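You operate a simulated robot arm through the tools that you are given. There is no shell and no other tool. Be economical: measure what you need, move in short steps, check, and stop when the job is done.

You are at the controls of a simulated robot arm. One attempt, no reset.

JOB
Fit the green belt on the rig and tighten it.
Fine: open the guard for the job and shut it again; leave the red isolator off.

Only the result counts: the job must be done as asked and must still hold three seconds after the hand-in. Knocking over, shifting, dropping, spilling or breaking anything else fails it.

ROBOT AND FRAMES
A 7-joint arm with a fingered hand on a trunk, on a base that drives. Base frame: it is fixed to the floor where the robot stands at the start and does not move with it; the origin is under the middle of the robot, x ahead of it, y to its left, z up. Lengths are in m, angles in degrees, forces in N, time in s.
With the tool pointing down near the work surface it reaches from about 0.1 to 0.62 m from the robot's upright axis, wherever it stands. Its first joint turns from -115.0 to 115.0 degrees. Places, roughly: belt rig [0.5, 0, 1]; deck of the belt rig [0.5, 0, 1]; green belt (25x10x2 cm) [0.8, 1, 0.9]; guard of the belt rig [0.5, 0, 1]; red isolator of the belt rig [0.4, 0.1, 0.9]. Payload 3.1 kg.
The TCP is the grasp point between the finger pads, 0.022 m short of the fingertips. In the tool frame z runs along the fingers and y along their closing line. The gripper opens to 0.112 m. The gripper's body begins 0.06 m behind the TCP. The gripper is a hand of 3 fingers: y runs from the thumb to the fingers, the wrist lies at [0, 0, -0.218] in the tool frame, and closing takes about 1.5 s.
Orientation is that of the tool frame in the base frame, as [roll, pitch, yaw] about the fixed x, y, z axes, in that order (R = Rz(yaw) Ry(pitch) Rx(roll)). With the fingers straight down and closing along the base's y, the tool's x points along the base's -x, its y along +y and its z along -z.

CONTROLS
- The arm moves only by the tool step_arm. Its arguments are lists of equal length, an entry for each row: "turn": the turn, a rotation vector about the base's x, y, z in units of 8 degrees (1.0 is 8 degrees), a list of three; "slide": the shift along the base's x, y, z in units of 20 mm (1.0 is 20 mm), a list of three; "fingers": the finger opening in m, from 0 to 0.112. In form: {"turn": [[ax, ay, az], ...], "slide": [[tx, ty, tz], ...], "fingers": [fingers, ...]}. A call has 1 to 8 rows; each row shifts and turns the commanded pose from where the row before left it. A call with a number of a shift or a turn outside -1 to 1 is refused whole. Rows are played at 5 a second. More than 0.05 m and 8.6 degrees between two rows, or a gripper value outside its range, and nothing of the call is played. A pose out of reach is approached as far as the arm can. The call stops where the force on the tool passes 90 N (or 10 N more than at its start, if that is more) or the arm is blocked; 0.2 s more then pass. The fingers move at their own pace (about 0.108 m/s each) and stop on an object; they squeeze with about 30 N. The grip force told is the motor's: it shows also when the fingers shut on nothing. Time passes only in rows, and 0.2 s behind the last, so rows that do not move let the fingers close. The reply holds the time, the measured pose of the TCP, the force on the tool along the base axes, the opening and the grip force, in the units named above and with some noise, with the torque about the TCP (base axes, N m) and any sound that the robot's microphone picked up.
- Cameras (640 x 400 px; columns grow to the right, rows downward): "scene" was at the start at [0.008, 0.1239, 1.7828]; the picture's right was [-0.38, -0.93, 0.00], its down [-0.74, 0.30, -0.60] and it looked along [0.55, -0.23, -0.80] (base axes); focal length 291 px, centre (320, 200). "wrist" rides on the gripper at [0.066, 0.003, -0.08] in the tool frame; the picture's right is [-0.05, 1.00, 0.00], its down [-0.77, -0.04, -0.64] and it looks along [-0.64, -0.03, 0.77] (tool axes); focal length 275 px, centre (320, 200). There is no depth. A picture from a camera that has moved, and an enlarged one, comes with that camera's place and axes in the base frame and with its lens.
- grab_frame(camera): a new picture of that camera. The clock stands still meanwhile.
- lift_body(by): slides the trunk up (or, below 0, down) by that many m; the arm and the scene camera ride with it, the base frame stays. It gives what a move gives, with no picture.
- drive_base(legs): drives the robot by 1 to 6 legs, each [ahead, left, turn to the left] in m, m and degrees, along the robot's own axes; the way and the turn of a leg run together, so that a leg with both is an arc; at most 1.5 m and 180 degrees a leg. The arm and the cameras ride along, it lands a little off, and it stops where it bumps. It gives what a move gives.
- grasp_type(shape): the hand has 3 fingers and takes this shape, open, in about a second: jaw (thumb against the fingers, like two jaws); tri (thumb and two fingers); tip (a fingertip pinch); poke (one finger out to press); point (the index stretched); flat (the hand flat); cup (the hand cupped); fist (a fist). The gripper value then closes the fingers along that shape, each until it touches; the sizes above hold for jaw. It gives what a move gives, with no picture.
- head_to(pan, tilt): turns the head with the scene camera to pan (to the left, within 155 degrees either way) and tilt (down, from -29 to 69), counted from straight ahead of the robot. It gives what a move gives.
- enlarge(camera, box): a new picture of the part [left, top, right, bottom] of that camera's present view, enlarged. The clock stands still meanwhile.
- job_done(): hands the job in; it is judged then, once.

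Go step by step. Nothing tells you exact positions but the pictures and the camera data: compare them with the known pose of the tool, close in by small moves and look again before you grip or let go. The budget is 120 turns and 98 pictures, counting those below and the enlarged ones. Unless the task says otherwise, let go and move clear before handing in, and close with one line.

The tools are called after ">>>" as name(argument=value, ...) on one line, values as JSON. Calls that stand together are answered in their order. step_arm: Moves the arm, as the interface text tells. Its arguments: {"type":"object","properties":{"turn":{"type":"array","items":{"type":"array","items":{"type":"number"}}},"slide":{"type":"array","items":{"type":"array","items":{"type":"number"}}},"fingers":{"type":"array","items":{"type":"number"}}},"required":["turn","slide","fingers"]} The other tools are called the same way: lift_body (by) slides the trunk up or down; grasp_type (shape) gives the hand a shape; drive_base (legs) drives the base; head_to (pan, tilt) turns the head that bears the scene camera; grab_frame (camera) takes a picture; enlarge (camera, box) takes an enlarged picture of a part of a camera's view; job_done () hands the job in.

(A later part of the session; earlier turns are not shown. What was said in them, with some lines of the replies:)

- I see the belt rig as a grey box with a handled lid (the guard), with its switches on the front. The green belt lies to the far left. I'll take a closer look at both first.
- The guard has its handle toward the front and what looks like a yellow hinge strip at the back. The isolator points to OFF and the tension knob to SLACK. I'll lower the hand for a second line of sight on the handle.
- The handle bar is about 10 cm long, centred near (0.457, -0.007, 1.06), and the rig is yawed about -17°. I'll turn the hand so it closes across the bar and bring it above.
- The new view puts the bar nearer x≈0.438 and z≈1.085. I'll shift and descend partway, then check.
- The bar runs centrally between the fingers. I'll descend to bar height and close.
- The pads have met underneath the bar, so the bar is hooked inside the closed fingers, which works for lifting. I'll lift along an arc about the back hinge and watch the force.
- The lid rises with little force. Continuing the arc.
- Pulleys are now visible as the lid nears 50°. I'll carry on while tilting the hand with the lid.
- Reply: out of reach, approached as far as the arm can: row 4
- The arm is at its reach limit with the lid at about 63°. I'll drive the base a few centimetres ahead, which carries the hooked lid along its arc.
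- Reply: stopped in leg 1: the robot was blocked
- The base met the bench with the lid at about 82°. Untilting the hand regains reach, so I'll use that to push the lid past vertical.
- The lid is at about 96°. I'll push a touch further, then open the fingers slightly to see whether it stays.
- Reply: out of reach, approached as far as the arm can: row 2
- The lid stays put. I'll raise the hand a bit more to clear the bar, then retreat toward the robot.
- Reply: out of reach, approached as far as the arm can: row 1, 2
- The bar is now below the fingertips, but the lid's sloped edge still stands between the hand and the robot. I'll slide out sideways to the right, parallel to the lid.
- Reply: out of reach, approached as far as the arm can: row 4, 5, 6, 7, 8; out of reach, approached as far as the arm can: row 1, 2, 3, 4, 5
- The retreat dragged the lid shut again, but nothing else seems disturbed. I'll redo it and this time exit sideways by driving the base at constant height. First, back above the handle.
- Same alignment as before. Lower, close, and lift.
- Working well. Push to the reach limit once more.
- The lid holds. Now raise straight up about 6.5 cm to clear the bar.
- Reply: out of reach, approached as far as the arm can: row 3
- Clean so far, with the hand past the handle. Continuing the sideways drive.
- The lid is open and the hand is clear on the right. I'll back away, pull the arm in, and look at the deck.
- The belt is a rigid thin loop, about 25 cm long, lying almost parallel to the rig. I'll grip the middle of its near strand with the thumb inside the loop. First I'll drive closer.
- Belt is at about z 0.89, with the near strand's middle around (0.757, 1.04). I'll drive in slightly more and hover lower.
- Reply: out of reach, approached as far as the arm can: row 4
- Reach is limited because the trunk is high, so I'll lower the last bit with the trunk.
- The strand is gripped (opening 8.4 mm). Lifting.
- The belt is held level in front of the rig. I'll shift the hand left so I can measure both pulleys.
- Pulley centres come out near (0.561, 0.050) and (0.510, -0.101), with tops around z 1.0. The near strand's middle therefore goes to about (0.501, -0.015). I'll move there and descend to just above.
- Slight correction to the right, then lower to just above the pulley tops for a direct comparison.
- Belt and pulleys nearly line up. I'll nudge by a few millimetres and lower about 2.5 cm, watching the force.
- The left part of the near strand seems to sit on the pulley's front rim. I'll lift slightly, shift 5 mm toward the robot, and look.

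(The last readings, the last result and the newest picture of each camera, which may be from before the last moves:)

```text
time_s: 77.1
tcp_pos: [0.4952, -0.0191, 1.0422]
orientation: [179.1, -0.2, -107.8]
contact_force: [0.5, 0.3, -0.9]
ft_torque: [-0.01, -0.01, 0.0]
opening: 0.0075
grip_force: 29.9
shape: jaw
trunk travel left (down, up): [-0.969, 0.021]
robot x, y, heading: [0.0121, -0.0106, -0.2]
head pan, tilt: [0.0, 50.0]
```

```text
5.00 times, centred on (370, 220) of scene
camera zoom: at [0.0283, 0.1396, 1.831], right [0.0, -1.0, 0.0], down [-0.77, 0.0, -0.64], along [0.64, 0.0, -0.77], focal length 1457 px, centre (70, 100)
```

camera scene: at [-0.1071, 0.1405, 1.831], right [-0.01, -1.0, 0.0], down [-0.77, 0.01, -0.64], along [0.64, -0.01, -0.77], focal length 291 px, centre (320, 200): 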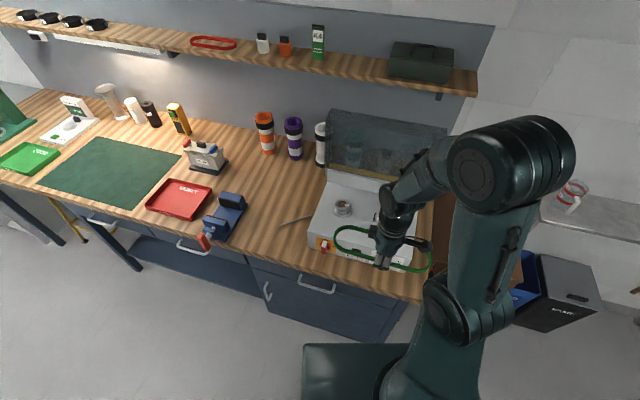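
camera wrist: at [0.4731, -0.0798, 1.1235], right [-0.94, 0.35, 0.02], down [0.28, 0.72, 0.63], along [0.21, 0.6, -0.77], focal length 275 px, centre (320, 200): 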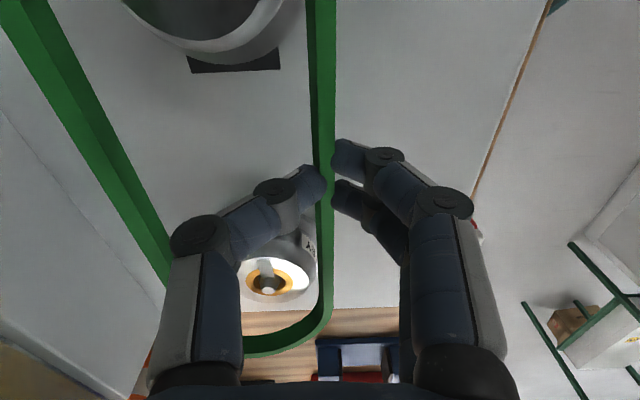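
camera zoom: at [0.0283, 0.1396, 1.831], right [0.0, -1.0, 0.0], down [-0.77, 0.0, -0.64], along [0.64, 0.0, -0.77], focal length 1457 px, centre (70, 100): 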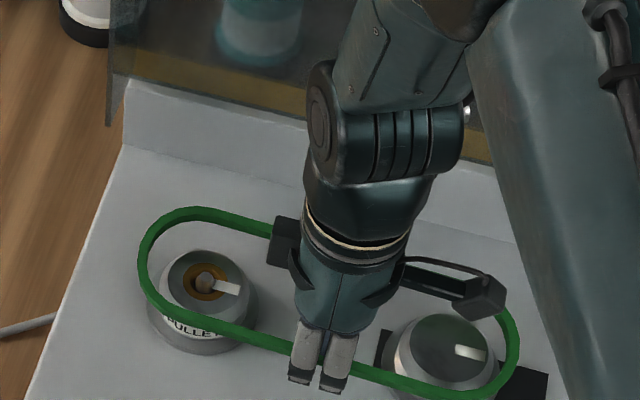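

Alignment now looks balanced around both pulleys. Lowering gently.

>>> step_arm(turn=[[0, 0, 0], [0, 0, 0], [0, 0, 0], [0, 0, 0]], slide=[[-0.03, -0.1, -0.35], [0, 0, -0.35], [0, 0, -0.35], [0, 0, -0.35]], fingers=[0, 0, 0, 0])

>>> grab_frame(camera="wrist")

>>> enlarge(camera="scene", box=[320, 180, 420, 260])

```text
time_s: 78.1
tcp_pos: [0.4942, -0.0205, 1.0167]
orientation: [179.5, 0.1, -107.9]
contact_force: [2.9, 1.2, 13.7]
ft_torque: [-0.01, 0.0, -0.01]
opening: 0.0079
grip_force: 30.3
shape: jaw
trunk travel left (down, up): [-0.969, 0.021]
robot x, y, heading: [0.0128, -0.011, -0.1]
head pan, tilt: [0.0, 50.0]
```

```text
25 pictures are left
camera wrist: at [0.4716, -0.0825, 1.0972], right [-0.94, 0.35, 0.01], down [0.28, 0.72, 0.64], along [0.22, 0.6, -0.77], focal length 275 px, centre (320, 200)
```

wrist: 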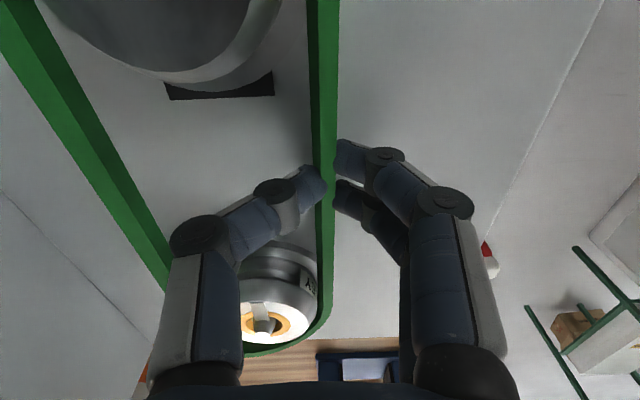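

```text
5.00 times, centred on (370, 220) of scene
camera zoom: at [0.0252, 0.1392, 1.8315], right [0.0, -1.0, 0.0], down [-0.76, 0.0, -0.64], along [0.64, 0.0, -0.76], focal length 1457 px, centre (70, 100)
```

zoom: 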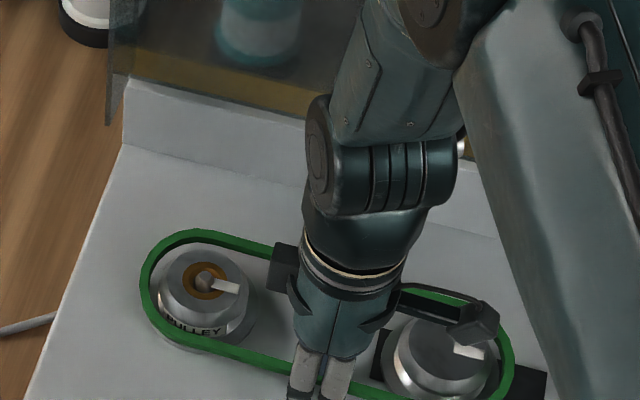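

The belt encircles both pulleys and has come to rest. I'll release and rise.

>>> step_arm(turn=[[0, 0, 0], [0, 0, 0], [0, 0, 0], [0, 0, 0], [0, 0, 0], [0, 0, 0], [0, 0, 0], [0, 0, 0]], slide=[[0, 0, 0], [0, 0, 0], [0, 0, 0.5], [0, 0, 1], [0, 0, 1], [0, 0, 1], [0, 0, 1], [0, 0, 1]], fingers=[0.035, 0.035, 0.035, 0.035, 0.035, 0.035, 0.035, 0.035])

>>> step_arm(turn=[[0, 0, 0], [0, 0, 0], [0, 0, 0], [0, 0, 0], [0, 0, 0], [0, 0, 0], [0, 0, 0], [0, 0, 0]], slide=[[-1, 0, 0.8], [-1, 0, 0.8], [-1, 0, 0.8], [-1, 0, 0.8], [-1, 0, 0.5], [-1, 0, 0.5], [-1, 0, 0], [-1, 0, 0]], fingers=[0.035, 0.035, 0.035, 0.035, 0.035, 0.035, 0.035, 0.035])

>>> enlarge(camera="scene", box=[300, 170, 430, 290])

```text
time_s: 79.9
tcp_pos: [0.4929, -0.0228, 1.1255]
orientation: [179.0, -0.1, -107.8]
contact_force: [0.3, 1.2, 0.6]
ft_torque: [0.0, 0.01, 0.01]
opening: 0.0348
grip_force: 0.0
shape: jaw
trunk travel left (down, up): [-0.969, 0.021]
robot x, y, heading: [0.0125, -0.0107, 0.1]
head pan, tilt: [0.0, 50.0]
```

```text
time_s: 81.7
tcp_pos: [0.3335, -0.0221, 1.2071]
orientation: [179.1, 0.0, -107.9]
contact_force: [-0.3, -0.3, -1.3]
ft_torque: [0.0, 0.01, -0.01]
opening: 0.0347
grip_force: 0.1
shape: jaw
trunk travel left (down, up): [-0.969, 0.021]
robot x, y, heading: [0.0119, -0.0119, 0.2]
head pan, tilt: [0.0, 50.0]
```

```text
3.33 times, centred on (365, 230) of scene
camera zoom: at [0.0271, 0.1385, 1.8312], right [0.0, -1.0, 0.0], down [-0.77, 0.0, -0.64], along [0.64, 0.0, -0.77], focal length 972 px, centre (170, 100)
```

zoom: 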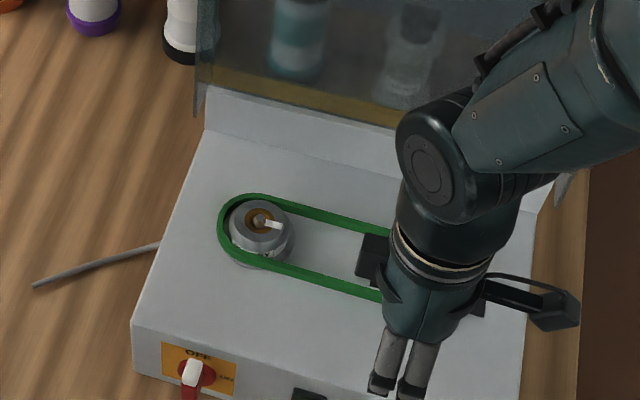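

The belt is in place on the deck. Next is the tension knob on the front panel. I'll back off and look at it from lower down.

>>> drive_base(legs=[[-0.4, 0, 0]])

>>> step_arm(turn=[[0, 0, 0], [0, 0, 0], [0, 0, 0], [0, 0, 0], [0, 0, 0], [0, 0, 0], [0, 0, 0], [0, 0, 0]], slide=[[0, -1, 0], [0, -1, 0], [0, -1, 0], [0, -1, 0], [0, -1, 0], [0, -1, 0], [0, -1, 0], [0, -1, 0]], fingers=[0.035, 0.035, 0.035, 0.035, 0.035, 0.035, 0.035, 0.035])

>>> lift_body(by=-0.35)

>>> head_to(pan=-8, tilt=32)

>>> grab_frame(camera="scene")

```text
time_s: 84.1
tcp_pos: [-0.0632, -0.0189, 1.2078]
orientation: [179.0, -0.2, -107.4]
contact_force: [0.3, 0.1, -0.8]
ft_torque: [0.01, 0.0, 0.0]
opening: 0.0346
grip_force: 0.0
shape: jaw
trunk travel left (down, up): [-0.969, 0.021]
robot x, y, heading: [-0.3866, -0.0099, 0.5]
head pan, tilt: [0.0, 50.0]
```

```text
time_s: 85.9
tcp_pos: [-0.0628, -0.1806, 1.2085]
orientation: [179.2, -0.1, -107.4]
contact_force: [-0.6, 0.9, -0.3]
ft_torque: [0.0, 0.01, 0.01]
opening: 0.0346
grip_force: 0.0
shape: jaw
trunk travel left (down, up): [-0.969, 0.021]
robot x, y, heading: [-0.3828, -0.017, 0.4]
head pan, tilt: [0.0, 50.0]
```

```text
time_s: 89.4
tcp_pos: [-0.0634, -0.1789, 0.8586]
orientation: [179.0, -0.1, -107.5]
contact_force: [-0.6, 0.0, 0.2]
ft_torque: [0.04, -0.01, 0.01]
opening: 0.0348
grip_force: 0.0
shape: jaw
trunk travel left (down, up): [-0.619, 0.371]
robot x, y, heading: [-0.3877, -0.0103, 0.3]
head pan, tilt: [0.0, 50.0]
```

```text
time_s: 90.2
tcp_pos: [-0.0626, -0.179, 0.8588]
orientation: [179.0, -0.1, -107.4]
contact_force: [-1.2, -1.0, 0.7]
ft_torque: [0.02, 0.0, 0.02]
opening: 0.0348
grip_force: 0.1
shape: jaw
trunk travel left (down, up): [-0.619, 0.371]
robot x, y, heading: [-0.3866, -0.014, 0.3]
head pan, tilt: [-8.0, 32.0]
```

```text
22 pictures are left
camera scene: at [-0.3583, 0.1258, 1.5074], right [-0.13, -0.99, 0.0], down [-0.53, 0.07, -0.85], along [0.84, -0.11, -0.53], focal length 291 px, centre (320, 200)
```

scene: 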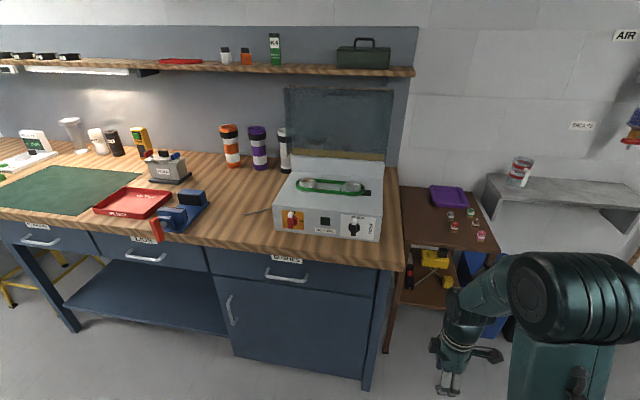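

>>> enlarge(camera="scene", box=[265, 165, 395, 250])

```text
4.71 times, centred on (330, 208) of scene
camera zoom: at [-0.3583, 0.1258, 1.5074], right [-0.13, -0.99, 0.0], down [-0.53, 0.07, -0.85], along [0.84, -0.11, -0.53], focal length 1372 px, centre (273, 165)
```

zoom: 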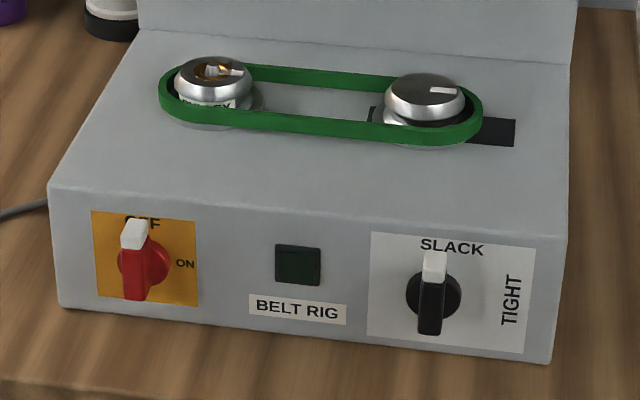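

The belt sits well on both pulleys. The knob's bar handle is at about (0.36, -0.078, 0.941) and needs a clockwise quarter turn. I'll point the hand forward at the panel in free space first.

>>> step_arm(turn=[[-0.31, -0.95, 0], [-0.31, -0.95, 0], [-0.31, -0.95, 0], [-0.31, -0.95, 0], [-0.31, -0.95, 0], [-0.31, -0.95, 0], [-0.31, -0.95, 0], [-0.31, -0.95, 0]], slide=[[1, 0.3, 0.5], [1, 0.3, 0.5], [1, 0.3, 0.5], [1, 0.3, 0.5], [1, 0.3, 0.5], [1, 0.3, 0.5], [1, 0.3, 0.5], [1, 0.3, 0.5]], fingers=[0.06, 0.06, 0.06, 0.06, 0.06, 0.06, 0.06, 0.06])

>>> step_arm(turn=[[-0.25, -0.77, 0], [-0.25, -0.77, 0], [-0.25, -0.77, 0], [-0.25, -0.77, 0]], slide=[[0.5, 0.3, 0], [0.5, 0.3, 0], [0.5, 0.3, 0], [0.5, 0.3, 0]], fingers=[0.06, 0.06, 0.06, 0.06])

>>> step_arm(turn=[[-0.95, 0.31, 0], [-0.95, 0.31, 0], [-0.95, 0.31, 0], [-0.95, 0.31, 0], [-0.95, 0.31, 0], [-0.95, 0.31, 0], [-0.95, 0.31, 0], [-0.95, 0.31, 0]], slide=[[0, 0, 0], [0, 0, 0], [0, 0, 0], [0, 0, 0], [0, 0, 0], [0, 0, 0], [0, 0, 0], [0, 0, 0]], fingers=[0.06, 0.06, 0.06, 0.06, 0.06, 0.06, 0.06, 0.06])

>>> step_arm(turn=[[-0.95, 0.31, 0], [-0.95, 0.31, 0], [-0.95, 0.31, 0], [-0.24, 0.08, 0]], slide=[[0, 0, 0], [0, 0, 0], [0, 0, 0], [0, 0, 0]], fingers=[0.06, 0.06, 0.06, 0.06])

>>> grab_frame(camera="wrist")

```text
time_s: 92.0
tcp_pos: [0.0931, -0.1353, 0.9338]
orientation: [-116.9, -0.6, -107.8]
contact_force: [-0.7, 1.3, 0.5]
ft_torque: [-0.02, -0.03, 0.01]
opening: 0.0596
grip_force: 0.2
shape: jaw
out of reach, approached as far as the arm can: row 4
trunk travel left (down, up): [-0.619, 0.371]
robot x, y, heading: [-0.3849, -0.0134, 0.5]
head pan, tilt: [-8.0, 32.0]
```

```text
time_s: 93.0
tcp_pos: [0.1306, -0.1112, 0.9356]
orientation: [-91.1, -0.7, -108.2]
contact_force: [0.9, -0.2, 0.6]
ft_torque: [-0.01, -0.03, 0.01]
opening: 0.0595
grip_force: 0.1
shape: jaw
trunk travel left (down, up): [-0.619, 0.371]
robot x, y, heading: [-0.3833, -0.0173, 0.5]
head pan, tilt: [-8.0, 32.0]
```

```text
time_s: 94.8
tcp_pos: [0.1315, -0.1112, 0.9349]
orientation: [-91.0, -64.7, -108.2]
contact_force: [0.1, -0.4, -0.8]
ft_torque: [0.02, -0.01, -0.01]
opening: 0.0598
grip_force: 0.1
shape: jaw
trunk travel left (down, up): [-0.619, 0.371]
robot x, y, heading: [-0.3858, -0.0137, 0.5]
head pan, tilt: [-8.0, 32.0]
```

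```text
time_s: 95.8
tcp_pos: [0.1309, -0.1106, 0.9347]
orientation: [84.2, -89.3, 76.6]
contact_force: [-0.2, 0.3, 0.7]
ft_torque: [-0.01, -0.01, 0.01]
opening: 0.0596
grip_force: 0.0
shape: jaw
trunk travel left (down, up): [-0.619, 0.371]
robot x, y, heading: [-0.384, -0.0103, 0.5]
head pan, tilt: [-8.0, 32.0]
```

```text
20 pictures are left
camera wrist: at [0.0537, -0.0866, 1.0024], right [-0.33, -0.94, -0.03], down [-0.59, 0.23, -0.77], along [0.74, -0.23, -0.63], focal length 275 px, centre (320, 200)
```

wrist: 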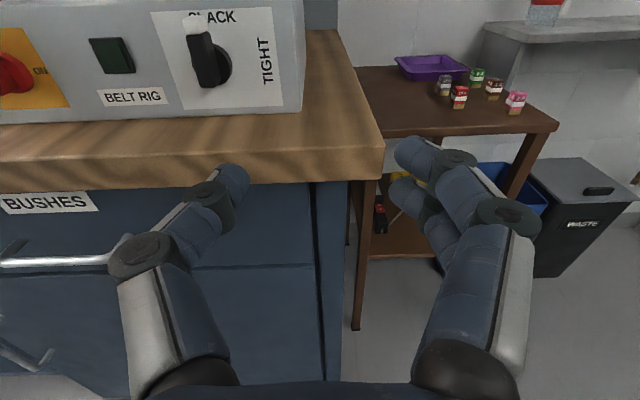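

The knob's bar is visible where expected. I'll move to a pre-approach pose 9 cm in front of it.

>>> step_arm(turn=[[0, 0, 0], [0, 0, 0], [0, 0, 0], [0, 0, 0], [0, 0, 0], [0, 0, 0], [0, 0, 0], [0, 0, 0]], slide=[[0.9, 0.38, 0.05], [0.9, 0.38, 0.05], [0.9, 0.38, 0.05], [0.9, 0.38, 0.05], [0.9, 0.38, 0.05], [0.9, 0.38, 0.05], [0.9, 0.38, 0.05], [0.9, 0.38, 0.05]], fingers=[0.05, 0.05, 0.05, 0.05, 0.05, 0.05, 0.05, 0.05])

>>> grab_frame(camera="wrist")

```text
time_s: 97.6
tcp_pos: [0.2745, -0.0513, 0.9435]
orientation: [85.7, -89.4, 75.1]
contact_force: [-0.6, 0.3, -0.1]
ft_torque: [0.02, -0.01, 0.01]
opening: 0.0504
grip_force: 0.1
shape: jaw
trunk travel left (down, up): [-0.619, 0.371]
robot x, y, heading: [-0.387, -0.0123, 0.2]
head pan, tilt: [-8.0, 32.0]
```

```text
19 pictures are left
camera wrist: at [0.1989, -0.0261, 1.0105], right [-0.33, -0.94, -0.04], down [-0.59, 0.23, -0.77], along [0.74, -0.23, -0.63], focal length 275 px, centre (320, 200)
```

wrist: 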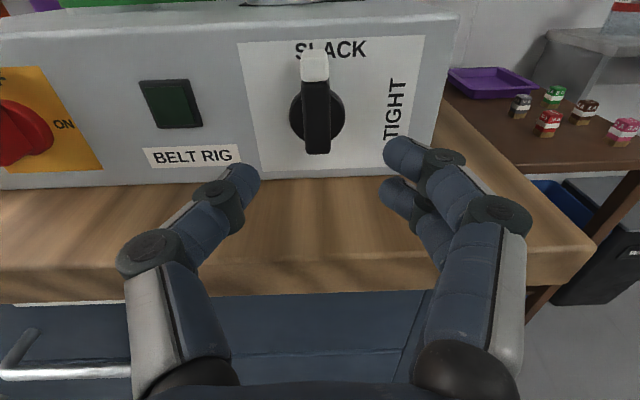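

>>> step_arm(turn=[[0, 0, 0], [0, 0, 0], [0, 0, 0], [0, 0, 0]], slide=[[0.95, -0.25, 0], [0.95, -0.3, 0], [0.95, -0.3, 0], [0.7, -0.22, 0]], fingers=[0.05, 0.05, 0.05, 0.05])

>>> grab_frame(camera="wrist")

```text
time_s: 98.6
tcp_pos: [0.3455, -0.0712, 0.9433]
orientation: [85.0, -89.3, 75.9]
contact_force: [0.1, 0.5, 0.0]
ft_torque: [0.02, -0.01, -0.01]
opening: 0.0506
grip_force: 0.1
shape: jaw
trunk travel left (down, up): [-0.619, 0.371]
robot x, y, heading: [-0.3807, -0.017, 0.5]
head pan, tilt: [-8.0, 32.0]
```

```text
18 pictures are left
camera wrist: at [0.2677, -0.0468, 1.0096], right [-0.33, -0.94, -0.04], down [-0.59, 0.23, -0.77], along [0.74, -0.23, -0.63], focal length 275 px, centre (320, 200)
```

wrist: 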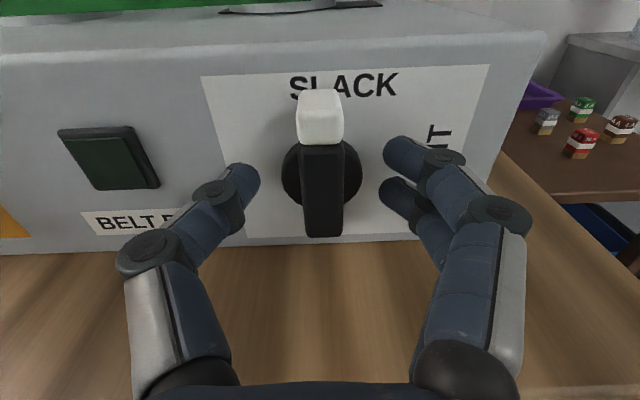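

The bar is centred between the fingers. I'll drop about 6 mm to the knob's axis height, advance slightly, and close.

>>> step_arm(turn=[[0, 0, 0], [0, 0, 0], [0, 0, 0], [0, 0, 0], [0, 0, 0], [0, 0, 0]], slide=[[0.25, -0.1, -0.3], [0, 0, 0], [0, 0, 0], [0, 0, 0], [0, 0, 0], [0, 0, 0]], fingers=[0.05, 0.0, 0.0, 0.0, 0.0, 0.0])

>>> grab_frame(camera="wrist")

```text
time_s: 100.0
tcp_pos: [0.3505, -0.0736, 0.9362]
orientation: [85.6, -89.4, 75.2]
contact_force: [1.6, 0.0, 0.7]
ft_torque: [0.03, 0.03, -0.01]
opening: 0.0107
grip_force: 29.6
shape: jaw
trunk travel left (down, up): [-0.619, 0.371]
robot x, y, heading: [-0.3832, -0.0122, 0.4]
head pan, tilt: [-8.0, 32.0]
```

```text
17 pictures are left
camera wrist: at [0.2737, -0.0484, 1.0031], right [-0.33, -0.94, -0.04], down [-0.59, 0.23, -0.77], along [0.74, -0.23, -0.63], focal length 275 px, centre (320, 200)
```

wrist: 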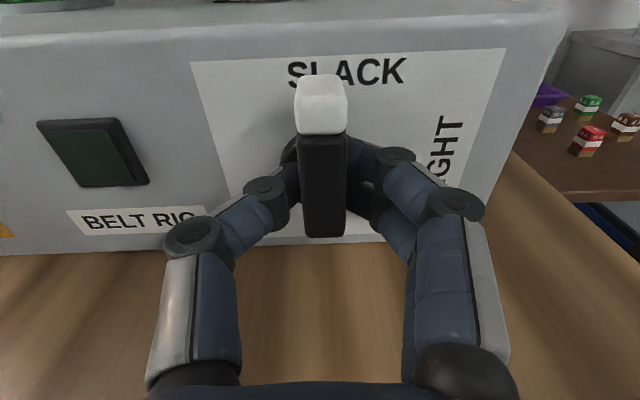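

Gripped (10.7 mm). I'll start turning it clockwise.

>>> step_arm(turn=[[0.95, -0.31, 0], [0.95, -0.31, 0], [0.95, -0.31, 0], [0.95, -0.31, 0]], slide=[[0, 0, 0], [0, 0, 0], [0, 0, 0], [0, 0, 0]], fingers=[0, 0, 0, 0])

>>> grab_frame(camera="wrist")

```text
time_s: 101.0
tcp_pos: [0.3501, -0.0732, 0.937]
orientation: [-91.0, -58.4, -108.2]
contact_force: [-4.4, -0.3, -1.8]
ft_torque: [-0.1, 0.06, -0.06]
opening: 0.0108
grip_force: 29.8
shape: jaw
trunk travel left (down, up): [-0.619, 0.371]
robot x, y, heading: [-0.3825, -0.0136, 0.3]
head pan, tilt: [-8.0, 32.0]
```

```text
16 pictures are left
camera wrist: at [0.263, -0.0824, 0.9933], right [-0.28, -0.78, -0.56], down [-0.47, 0.62, -0.63], along [0.84, 0.09, -0.53], focal length 275 px, centre (320, 200)
```

wrist: 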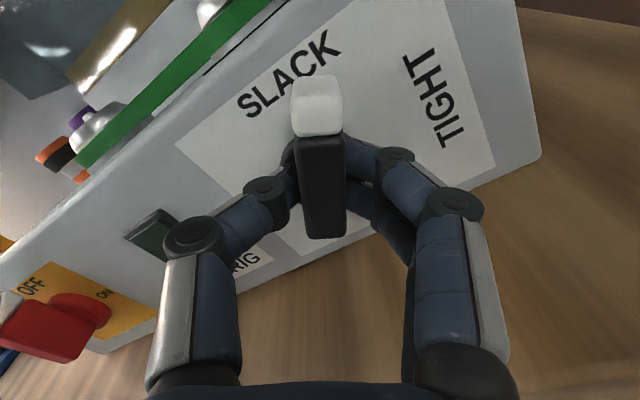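

The knob turns along with the hand at low force. I'll continue to 90°.

>>> step_arm(turn=[[0.95, -0.31, 0], [0.95, -0.31, 0], [0.95, -0.31, 0], [0.95, -0.31, 0], [0.95, -0.31, 0], [0.95, -0.31, 0], [0.95, -0.31, 0], [0.3, -0.1, 0]], slide=[[0, 0, 0], [0, 0, 0], [0, 0, 0], [0, 0, 0], [0, 0, 0], [0, 0, 0], [0, 0, 0], [0, 0, 0]], fingers=[0, 0, 0, 0, 0, 0, 0, 0])

>>> grab_frame(camera="wrist")

>>> enlarge(camera="scene", box=[265, 165, 395, 250])

```text
time_s: 102.8
tcp_pos: [0.351, -0.075, 0.9381]
orientation: [-91.1, 0.0, -108.2]
contact_force: [-10.8, -3.6, -8.0]
ft_torque: [-0.06, 0.19, -0.15]
opening: 0.0113
grip_force: 30.2
shape: jaw
trunk travel left (down, up): [-0.619, 0.371]
robot x, y, heading: [-0.3838, -0.0106, 0.3]
head pan, tilt: [-8.0, 32.0]
```

```text
15 pictures are left
camera wrist: at [0.2535, -0.1124, 0.937], right [0.0, 0.05, -1.0], down [-0.36, 0.93, 0.05], along [0.93, 0.36, 0.01], focal length 275 px, centre (320, 200)
```

wrist: 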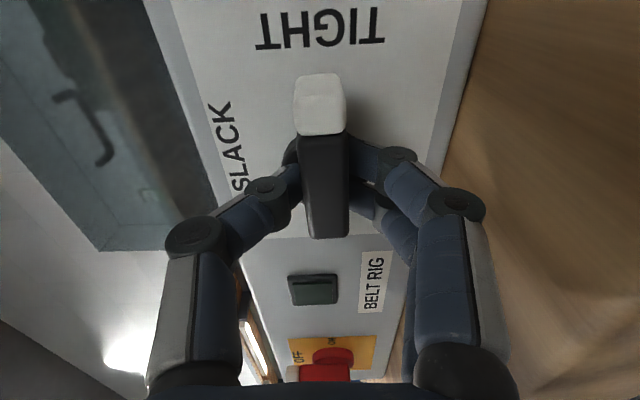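

```text
4.71 times, centred on (330, 208) of scene
camera zoom: at [-0.359, 0.1245, 1.5076], right [-0.13, -0.99, 0.0], down [-0.52, 0.07, -0.85], along [0.84, -0.11, -0.53], focal length 1372 px, centre (273, 165)
```

zoom: 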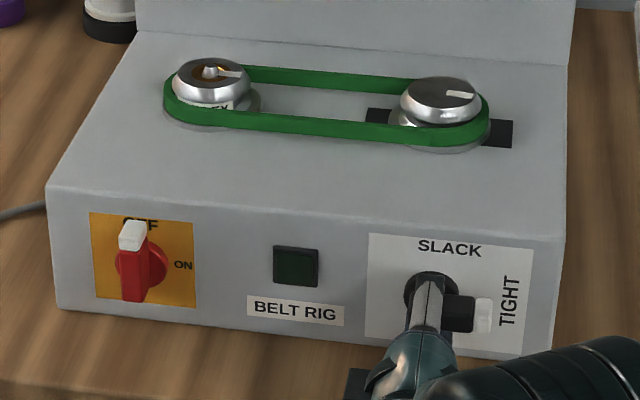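

The knob points to TIGHT and the right pulley has moved out, taking up the belt. Releasing and backing straight off.

>>> step_arm(turn=[[0, 0, 0], [0, 0, 0], [0, 0, 0], [0, 0, 0], [0, 0, 0], [0, 0, 0], [0, 0, 0], [0, 0, 0]], slide=[[0, 0, 0], [0, 0, 0], [0, 0, 0], [-0.95, 0.31, 0], [-0.95, 0.31, 0], [-0.95, 0.31, 0], [-0.95, 0.31, 0], [-0.95, 0.31, 0]], fingers=[0.04, 0.04, 0.04, 0.04, 0.04, 0.04, 0.04, 0.04])

>>> enlarge(camera="scene", box=[265, 165, 395, 250])

```text
time_s: 104.6
tcp_pos: [0.2582, -0.0445, 0.9398]
orientation: [-91.1, -0.1, -108.1]
contact_force: [1.0, -0.3, 0.7]
ft_torque: [0.03, 0.03, 0.0]
opening: 0.0398
grip_force: 0.1
shape: jaw
trunk travel left (down, up): [-0.619, 0.371]
robot x, y, heading: [-0.3866, -0.0147, 0.2]
head pan, tilt: [-8.0, 32.0]
```

```text
4.71 times, centred on (330, 208) of scene
camera zoom: at [-0.3585, 0.1261, 1.5074], right [-0.13, -0.99, 0.0], down [-0.53, 0.07, -0.85], along [0.84, -0.11, -0.53], focal length 1372 px, centre (273, 165)
```

zoom: 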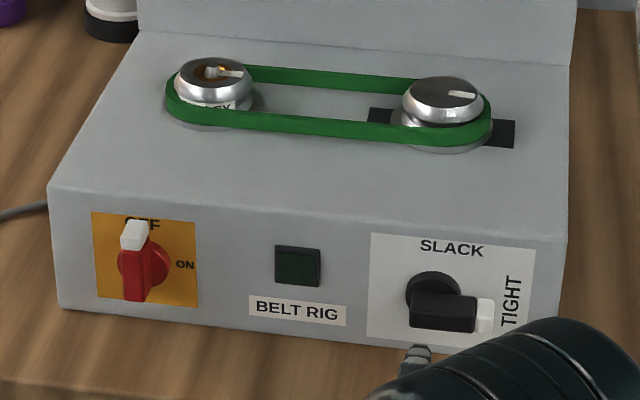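

The knob holds at TIGHT with the isolator still OFF. To shut the guard I'll pitch the hand 45° forward-down, raise the trunk, and look for the lid's free rim.

>>> step_arm(turn=[[0.31, 0.95, 0], [0.31, 0.95, 0], [0.31, 0.95, 0], [0.31, 0.95, 0], [0.31, 0.95, 0], [0.19, 0.57, 0]], slide=[[-0.5, 0, 0.5], [-0.5, 0, 0.5], [-0.5, 0, 0.5], [-0.5, 0, 0.5], [0, 0, 0.5], [0, 0, 0.5]], fingers=[0.08, 0.08, 0.08, 0.08, 0.08, 0.08])

>>> lift_body(by=0.34)

>>> grab_frame(camera="scene")

>>> grab_frame(camera="wrist")

```text
time_s: 106.0
tcp_pos: [0.2158, -0.0418, 0.9988]
orientation: [-135.8, 0.1, -108.0]
contact_force: [0.1, 0.0, 0.4]
ft_torque: [-0.01, 0.03, 0.0]
opening: 0.0795
grip_force: 0.0
shape: jaw
trunk travel left (down, up): [-0.619, 0.371]
robot x, y, heading: [-0.3848, -0.012, 0.5]
head pan, tilt: [-8.0, 32.0]
```

```text
time_s: 109.3
tcp_pos: [0.2158, -0.0426, 1.3371]
orientation: [-135.9, 0.0, -108.0]
contact_force: [0.1, -0.3, 0.2]
ft_torque: [-0.02, 0.0, -0.01]
opening: 0.0799
grip_force: 0.0
shape: jaw
trunk travel left (down, up): [-0.959, 0.031]
robot x, y, heading: [-0.3857, -0.0124, 0.4]
head pan, tilt: [-8.0, 32.0]
```

```text
12 pictures are left
camera scene: at [-0.3581, 0.1259, 1.8474], right [-0.13, -0.99, 0.0], down [-0.53, 0.07, -0.85], along [0.84, -0.11, -0.53], focal length 291 px, centre (320, 200)
```

scene: 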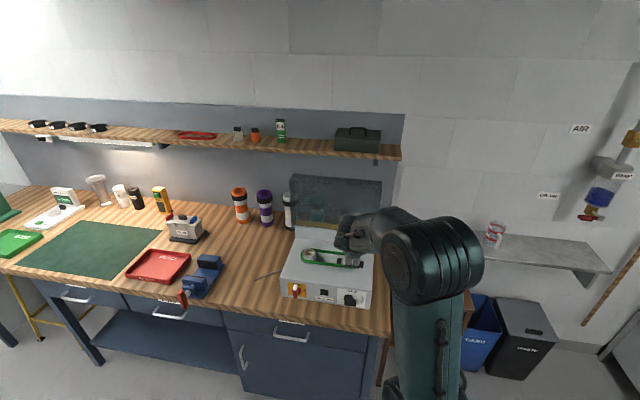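

```text
11 pictures are left
camera wrist: at [0.1401, -0.0867, 1.3942], right [-0.67, 0.27, -0.7], down [-0.16, 0.86, 0.48], along [0.73, 0.43, -0.53], focal length 275 px, centre (320, 200)
```

wrist: 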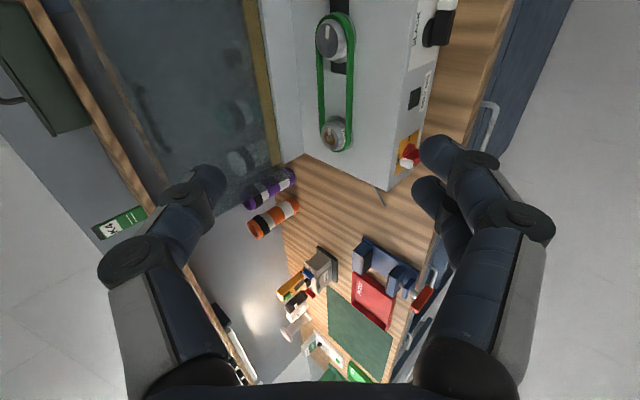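

The lid's rim is at about (0.658, -0.072, 1.305). I'll drive in, bring the pitched hand over the rim with the thumb behind it, and check before pulling.

>>> drive_base(legs=[[0.3, 0, 0]])

>>> step_arm(turn=[[0, 0, 0], [0, 0, 0], [0, 0, 0], [0, 0, 0], [0, 0, 0], [0, 0, 0], [0, 0, 0]], slide=[[0, 0, 0.5], [1, -0.2, 0.25], [1, -0.2, 0], [1, -0.2, 0], [1, -0.2, 0], [1, -0.2, 0], [1, -0.2, 0]], fingers=[0.08, 0.08, 0.08, 0.08, 0.08, 0.08, 0.08])

>>> grab_frame(camera="scene")

>>> grab_frame(camera="wrist")

```text
time_s: 111.4
tcp_pos: [0.5222, -0.0389, 1.3383]
orientation: [-135.8, -0.1, -107.9]
contact_force: [-0.2, 0.3, -0.1]
ft_torque: [-0.03, 0.01, 0.01]
opening: 0.0798
grip_force: 0.1
shape: jaw
trunk travel left (down, up): [-0.959, 0.031]
robot x, y, heading: [-0.0796, -0.0132, 0.6]
head pan, tilt: [-8.0, 32.0]
```

```text
time_s: 113.0
tcp_pos: [0.645, -0.0629, 1.353]
orientation: [-135.9, -0.1, -108.0]
contact_force: [0.9, 0.8, 1.0]
ft_torque: [-0.01, -0.02, -0.01]
opening: 0.0799
grip_force: 0.1
shape: jaw
trunk travel left (down, up): [-0.959, 0.031]
robot x, y, heading: [-0.0808, -0.0151, 0.4]
head pan, tilt: [-8.0, 32.0]
```

```text
10 pictures are left
camera scene: at [-0.05, 0.1281, 1.8475], right [-0.13, -0.99, 0.0], down [-0.53, 0.07, -0.85], along [0.84, -0.11, -0.53], focal length 291 px, centre (320, 200)
```

scene: 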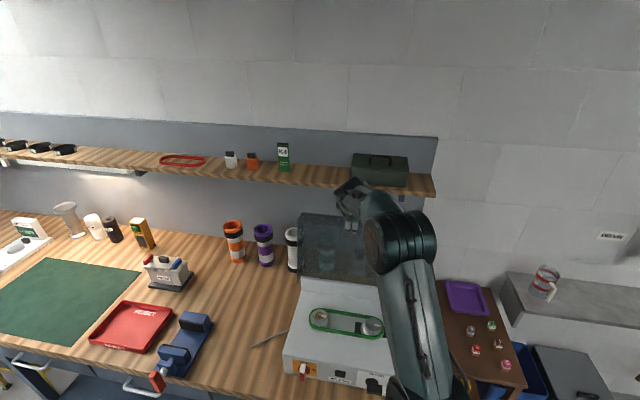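

```text
9 pictures are left
camera wrist: at [0.5695, -0.1075, 1.4091], right [-0.67, 0.26, -0.69], down [-0.16, 0.86, 0.48], along [0.73, 0.43, -0.54], focal length 275 px, centre (320, 200)
```

wrist: 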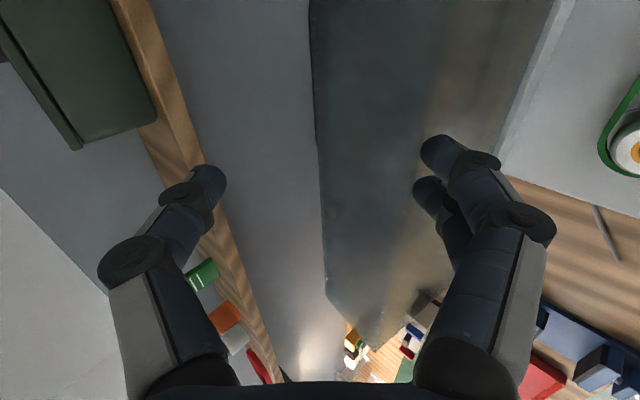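

The rim runs right between thumb and fingers. I'll advance along the hand's axis so it sits deeper in the grasp.

>>> step_arm(turn=[[0, 0, 0], [0, 0, 0], [0, 0, 0], [0, 0, 0]], slide=[[0.6, -0.18, -0.63], [0.6, -0.18, -0.63], [0.6, -0.18, -0.63], [0.6, -0.18, -0.63]], fingers=[0.08, 0.08, 0.08, 0.08])

>>> grab_frame(camera="wrist")

```text
time_s: 114.0
tcp_pos: [0.6948, -0.078, 1.3011]
orientation: [-135.9, -0.1, -107.9]
contact_force: [-0.2, -0.6, 0.9]
ft_torque: [-0.01, 0.01, 0.0]
opening: 0.0799
grip_force: 0.0
shape: jaw
trunk travel left (down, up): [-0.959, 0.031]
robot x, y, heading: [-0.0787, -0.0108, 0.4]
head pan, tilt: [-8.0, 32.0]
```

```text
8 pictures are left
camera wrist: at [0.6191, -0.1229, 1.3578], right [-0.67, 0.26, -0.69], down [-0.16, 0.86, 0.48], along [0.73, 0.43, -0.54], focal length 275 px, centre (320, 200)
```

wrist: 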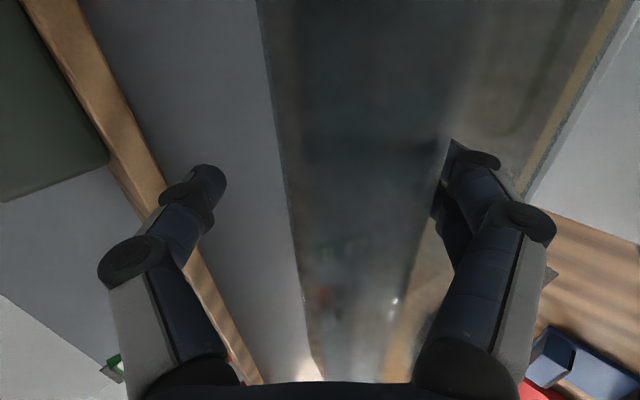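

>>> step_arm(turn=[[0, 0, 0], [0, 0, 0], [0, 0, 0], [0, 0, 0], [0, 0, 0]], slide=[[0.5, -0.15, -0.6], [0.2, -0.06, -0.7], [-0.95, 0.3, 0], [-0.95, 0.3, 0], [-0.95, 0.3, -0.1]], fingers=[0.08, 0.08, 0.08, 0.08, 0.08])

>>> grab_frame(camera="wrist")

```text
time_s: 115.2
tcp_pos: [0.6489, -0.0657, 1.2754]
orientation: [-135.8, -0.1, -108.0]
contact_force: [-0.2, 0.3, 1.1]
ft_torque: [-0.03, -0.01, 0.02]
opening: 0.0799
grip_force: 0.1
shape: jaw
trunk travel left (down, up): [-0.959, 0.031]
robot x, y, heading: [-0.0841, -0.0101, 0.5]
head pan, tilt: [-8.0, 32.0]
```

```text
7 pictures are left
camera wrist: at [0.5729, -0.1099, 1.3316], right [-0.67, 0.26, -0.7], down [-0.16, 0.86, 0.48], along [0.73, 0.43, -0.53], focal length 275 px, centre (320, 200)
```

wrist: 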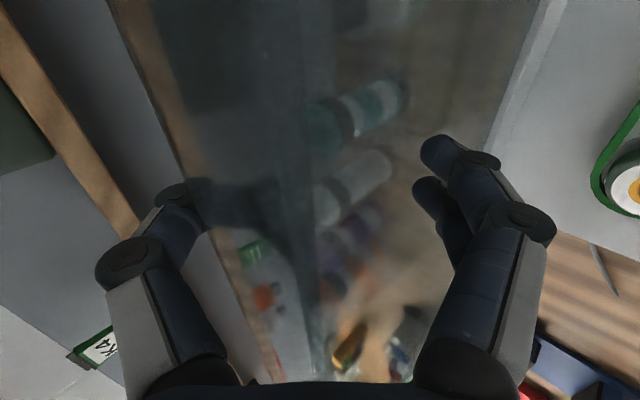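

The thumb is now behind the lid and the fingers in front. I'll draw it forward along the arc so the fingers support it past vertical.

>>> step_arm(turn=[[0, 0, 0], [0, 0, 0], [0, 0, 0], [0, 0, 0], [0, 0, 0], [0, 0, 0]], slide=[[-0.81, 0.26, -0.2], [-0.81, 0.26, -0.2], [-0.81, 0.26, -0.2], [-0.9, 0.29, -0.385], [-0.9, 0.29, -0.385], [-0.9, 0.29, -0.385]], fingers=[0.08, 0.08, 0.08, 0.08, 0.08, 0.08])

>>> grab_frame(camera="wrist")

```text
time_s: 116.6
tcp_pos: [0.542, -0.0297, 1.2427]
orientation: [-135.6, -0.1, -107.7]
contact_force: [-5.0, 3.9, 14.5]
ft_torque: [-0.45, -0.88, 0.08]
opening: 0.0807
grip_force: 0.0
shape: jaw
trunk travel left (down, up): [-0.959, 0.031]
robot x, y, heading: [-0.0773, -0.0141, 0.6]
head pan, tilt: [-8.0, 32.0]
```

```text
6 pictures are left
camera wrist: at [0.4654, -0.0738, 1.2995], right [-0.67, 0.26, -0.7], down [-0.16, 0.86, 0.48], along [0.73, 0.43, -0.53], focal length 275 px, centre (320, 200)
```

wrist: 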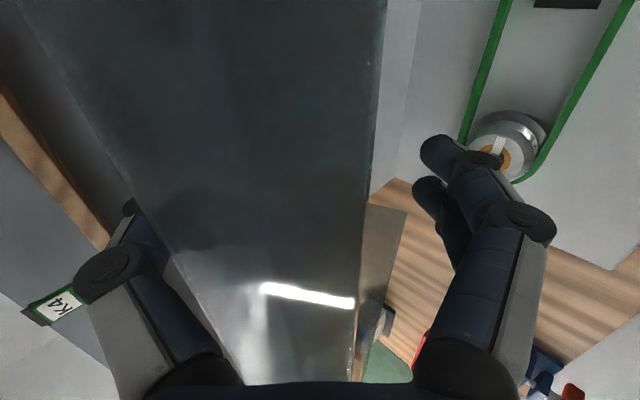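

The rim is pressing into the base of the thumb, so I'm too deep. I'll ease back along the hand axis and continue on a slightly wider arc, with the thumb pushing the lid from behind.

>>> step_arm(turn=[[0, 0, 0], [0, 0, 0], [0, 0, 0], [0, 0, 0], [0, 0, 0], [0, 0, 0], [0, 0, 0], [0, 0, 0]], slide=[[-0.71, 0.23, 0.9], [-0.855, 0.28, 0.2], [-0.855, 0.28, -0.4], [-0.855, 0.28, -0.6], [-0.855, 0.28, -0.8], [-0.855, 0.28, -0.85], [-0.665, 0.217, -0.9], [-0.665, 0.217, -0.9]], fingers=[0.08, 0.08, 0.08, 0.08, 0.08, 0.08, 0.08, 0.08])

>>> grab_frame(camera="wrist")

```text
time_s: 118.4
tcp_pos: [0.4189, 0.0118, 1.1717]
orientation: [-135.8, 0.0, -107.8]
contact_force: [0.6, -0.3, -0.1]
ft_torque: [0.03, 0.02, 0.0]
opening: 0.0801
grip_force: 0.1
shape: jaw
trunk travel left (down, up): [-0.959, 0.031]
robot x, y, heading: [-0.0793, -0.0117, 0.8]
head pan, tilt: [-8.0, 32.0]
```

```text
5 pictures are left
camera wrist: at [0.3428, -0.0321, 1.229], right [-0.67, 0.26, -0.7], down [-0.16, 0.86, 0.48], along [0.73, 0.43, -0.53], focal length 275 px, centre (320, 200)
```

wrist: 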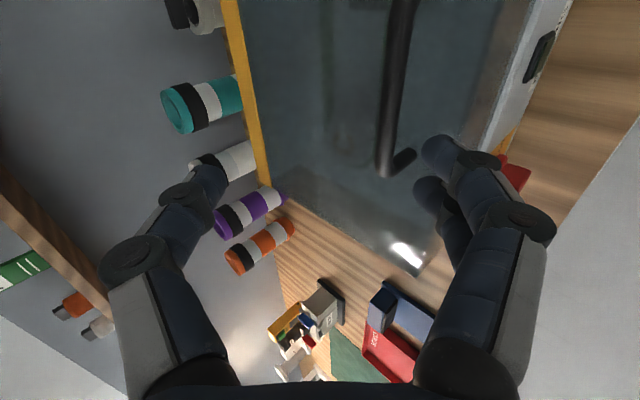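

The guard looks closed and the hand is free. I'll retreat up and back, then inspect everything.

>>> step_arm(turn=[[0, 0, 0], [0, 0, 0], [0, 0, 0], [0, 0, 0], [0, 0, 0], [0, 0, 0]], slide=[[-0.6, 0.2, 1], [-0.6, 0.2, 1], [-0.6, 0.2, 1], [-0.6, 0.2, 1], [-0.6, 0.2, 1], [-0.6, 0.2, 0]], fingers=[0.08, 0.08, 0.08, 0.08, 0.08, 0.08])

>>> drive_base(legs=[[-0.3, 0, 0], [0, -0.25, 0]])

>>> head_to(pan=8, tilt=45)

>>> grab_frame(camera="scene")

```text
time_s: 119.8
tcp_pos: [0.349, 0.0327, 1.2715]
orientation: [-135.9, -0.1, -108.0]
contact_force: [0.7, -0.6, 0.1]
ft_torque: [-0.03, 0.02, 0.02]
opening: 0.08
grip_force: 0.1
shape: jaw
trunk travel left (down, up): [-0.959, 0.031]
robot x, y, heading: [-0.0795, -0.0116, 0.7]
head pan, tilt: [-8.0, 32.0]
```

```text
time_s: 123.2
tcp_pos: [0.0524, -0.2224, 1.271]
orientation: [-135.7, 0.0, -108.4]
contact_force: [0.3, 0.4, -0.6]
ft_torque: [0.02, 0.02, 0.0]
opening: 0.08
grip_force: 0.0
shape: jaw
trunk travel left (down, up): [-0.959, 0.031]
robot x, y, heading: [-0.3757, -0.2627, 0.1]
head pan, tilt: [-8.0, 32.0]
```

```text
time_s: 124.0
tcp_pos: [0.0506, -0.223, 1.2703]
orientation: [-135.9, 0.0, -108.4]
contact_force: [-0.4, -0.3, -0.8]
ft_torque: [0.02, 0.02, -0.02]
opening: 0.0801
grip_force: 0.0
shape: jaw
trunk travel left (down, up): [-0.959, 0.031]
robot x, y, heading: [-0.373, -0.2664, -0.0]
head pan, tilt: [8.0, 45.0]
```

```text
4 pictures are left
camera scene: at [-0.3542, -0.1012, 1.8281], right [0.14, -0.99, 0.0], down [-0.7, -0.1, -0.71], along [0.7, 0.1, -0.71], focal length 291 px, centre (320, 200)
```

scene: 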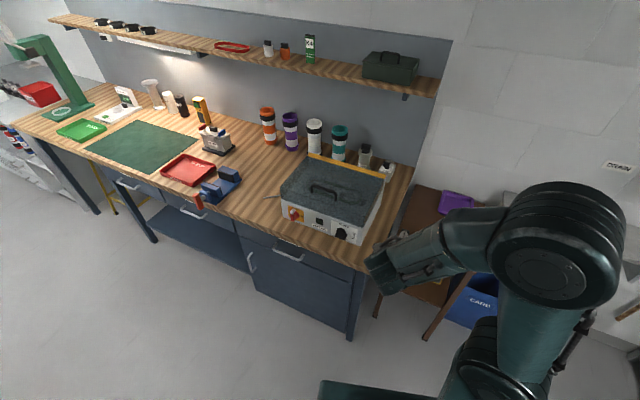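

>>> enlarge(camera="scene", box=[260, 110, 410, 250])

```text
2.86 times, centred on (335, 180) of scene
camera zoom: at [-0.3542, -0.1012, 1.8281], right [0.14, -0.99, 0.0], down [-0.7, -0.1, -0.71], along [0.7, 0.1, -0.71], focal length 833 px, centre (277, 257)
```

zoom: 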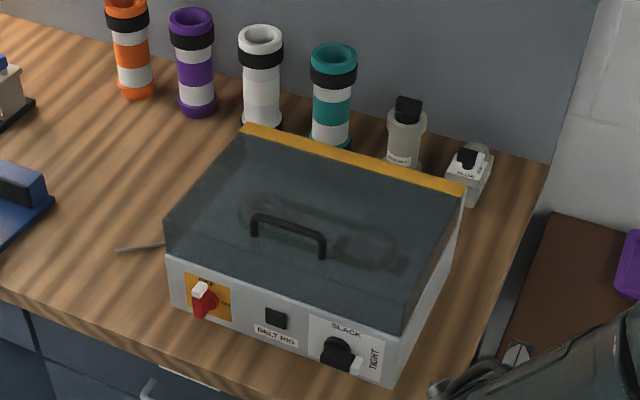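

The guard is shut flat over the fitted belt, the knob points to TIGHT, the isolator is still OFF, and nothing else has moved. The hand is clear, so I'm handing in.

>>> job_done()

```text
The job is handed in.
```

The green belt is on both pulleys and tightened, the guard is shut, and the red isolator is still off. The guard swung shut once while I was first opening it, before the belt was on, but I saw nothing disturbed.
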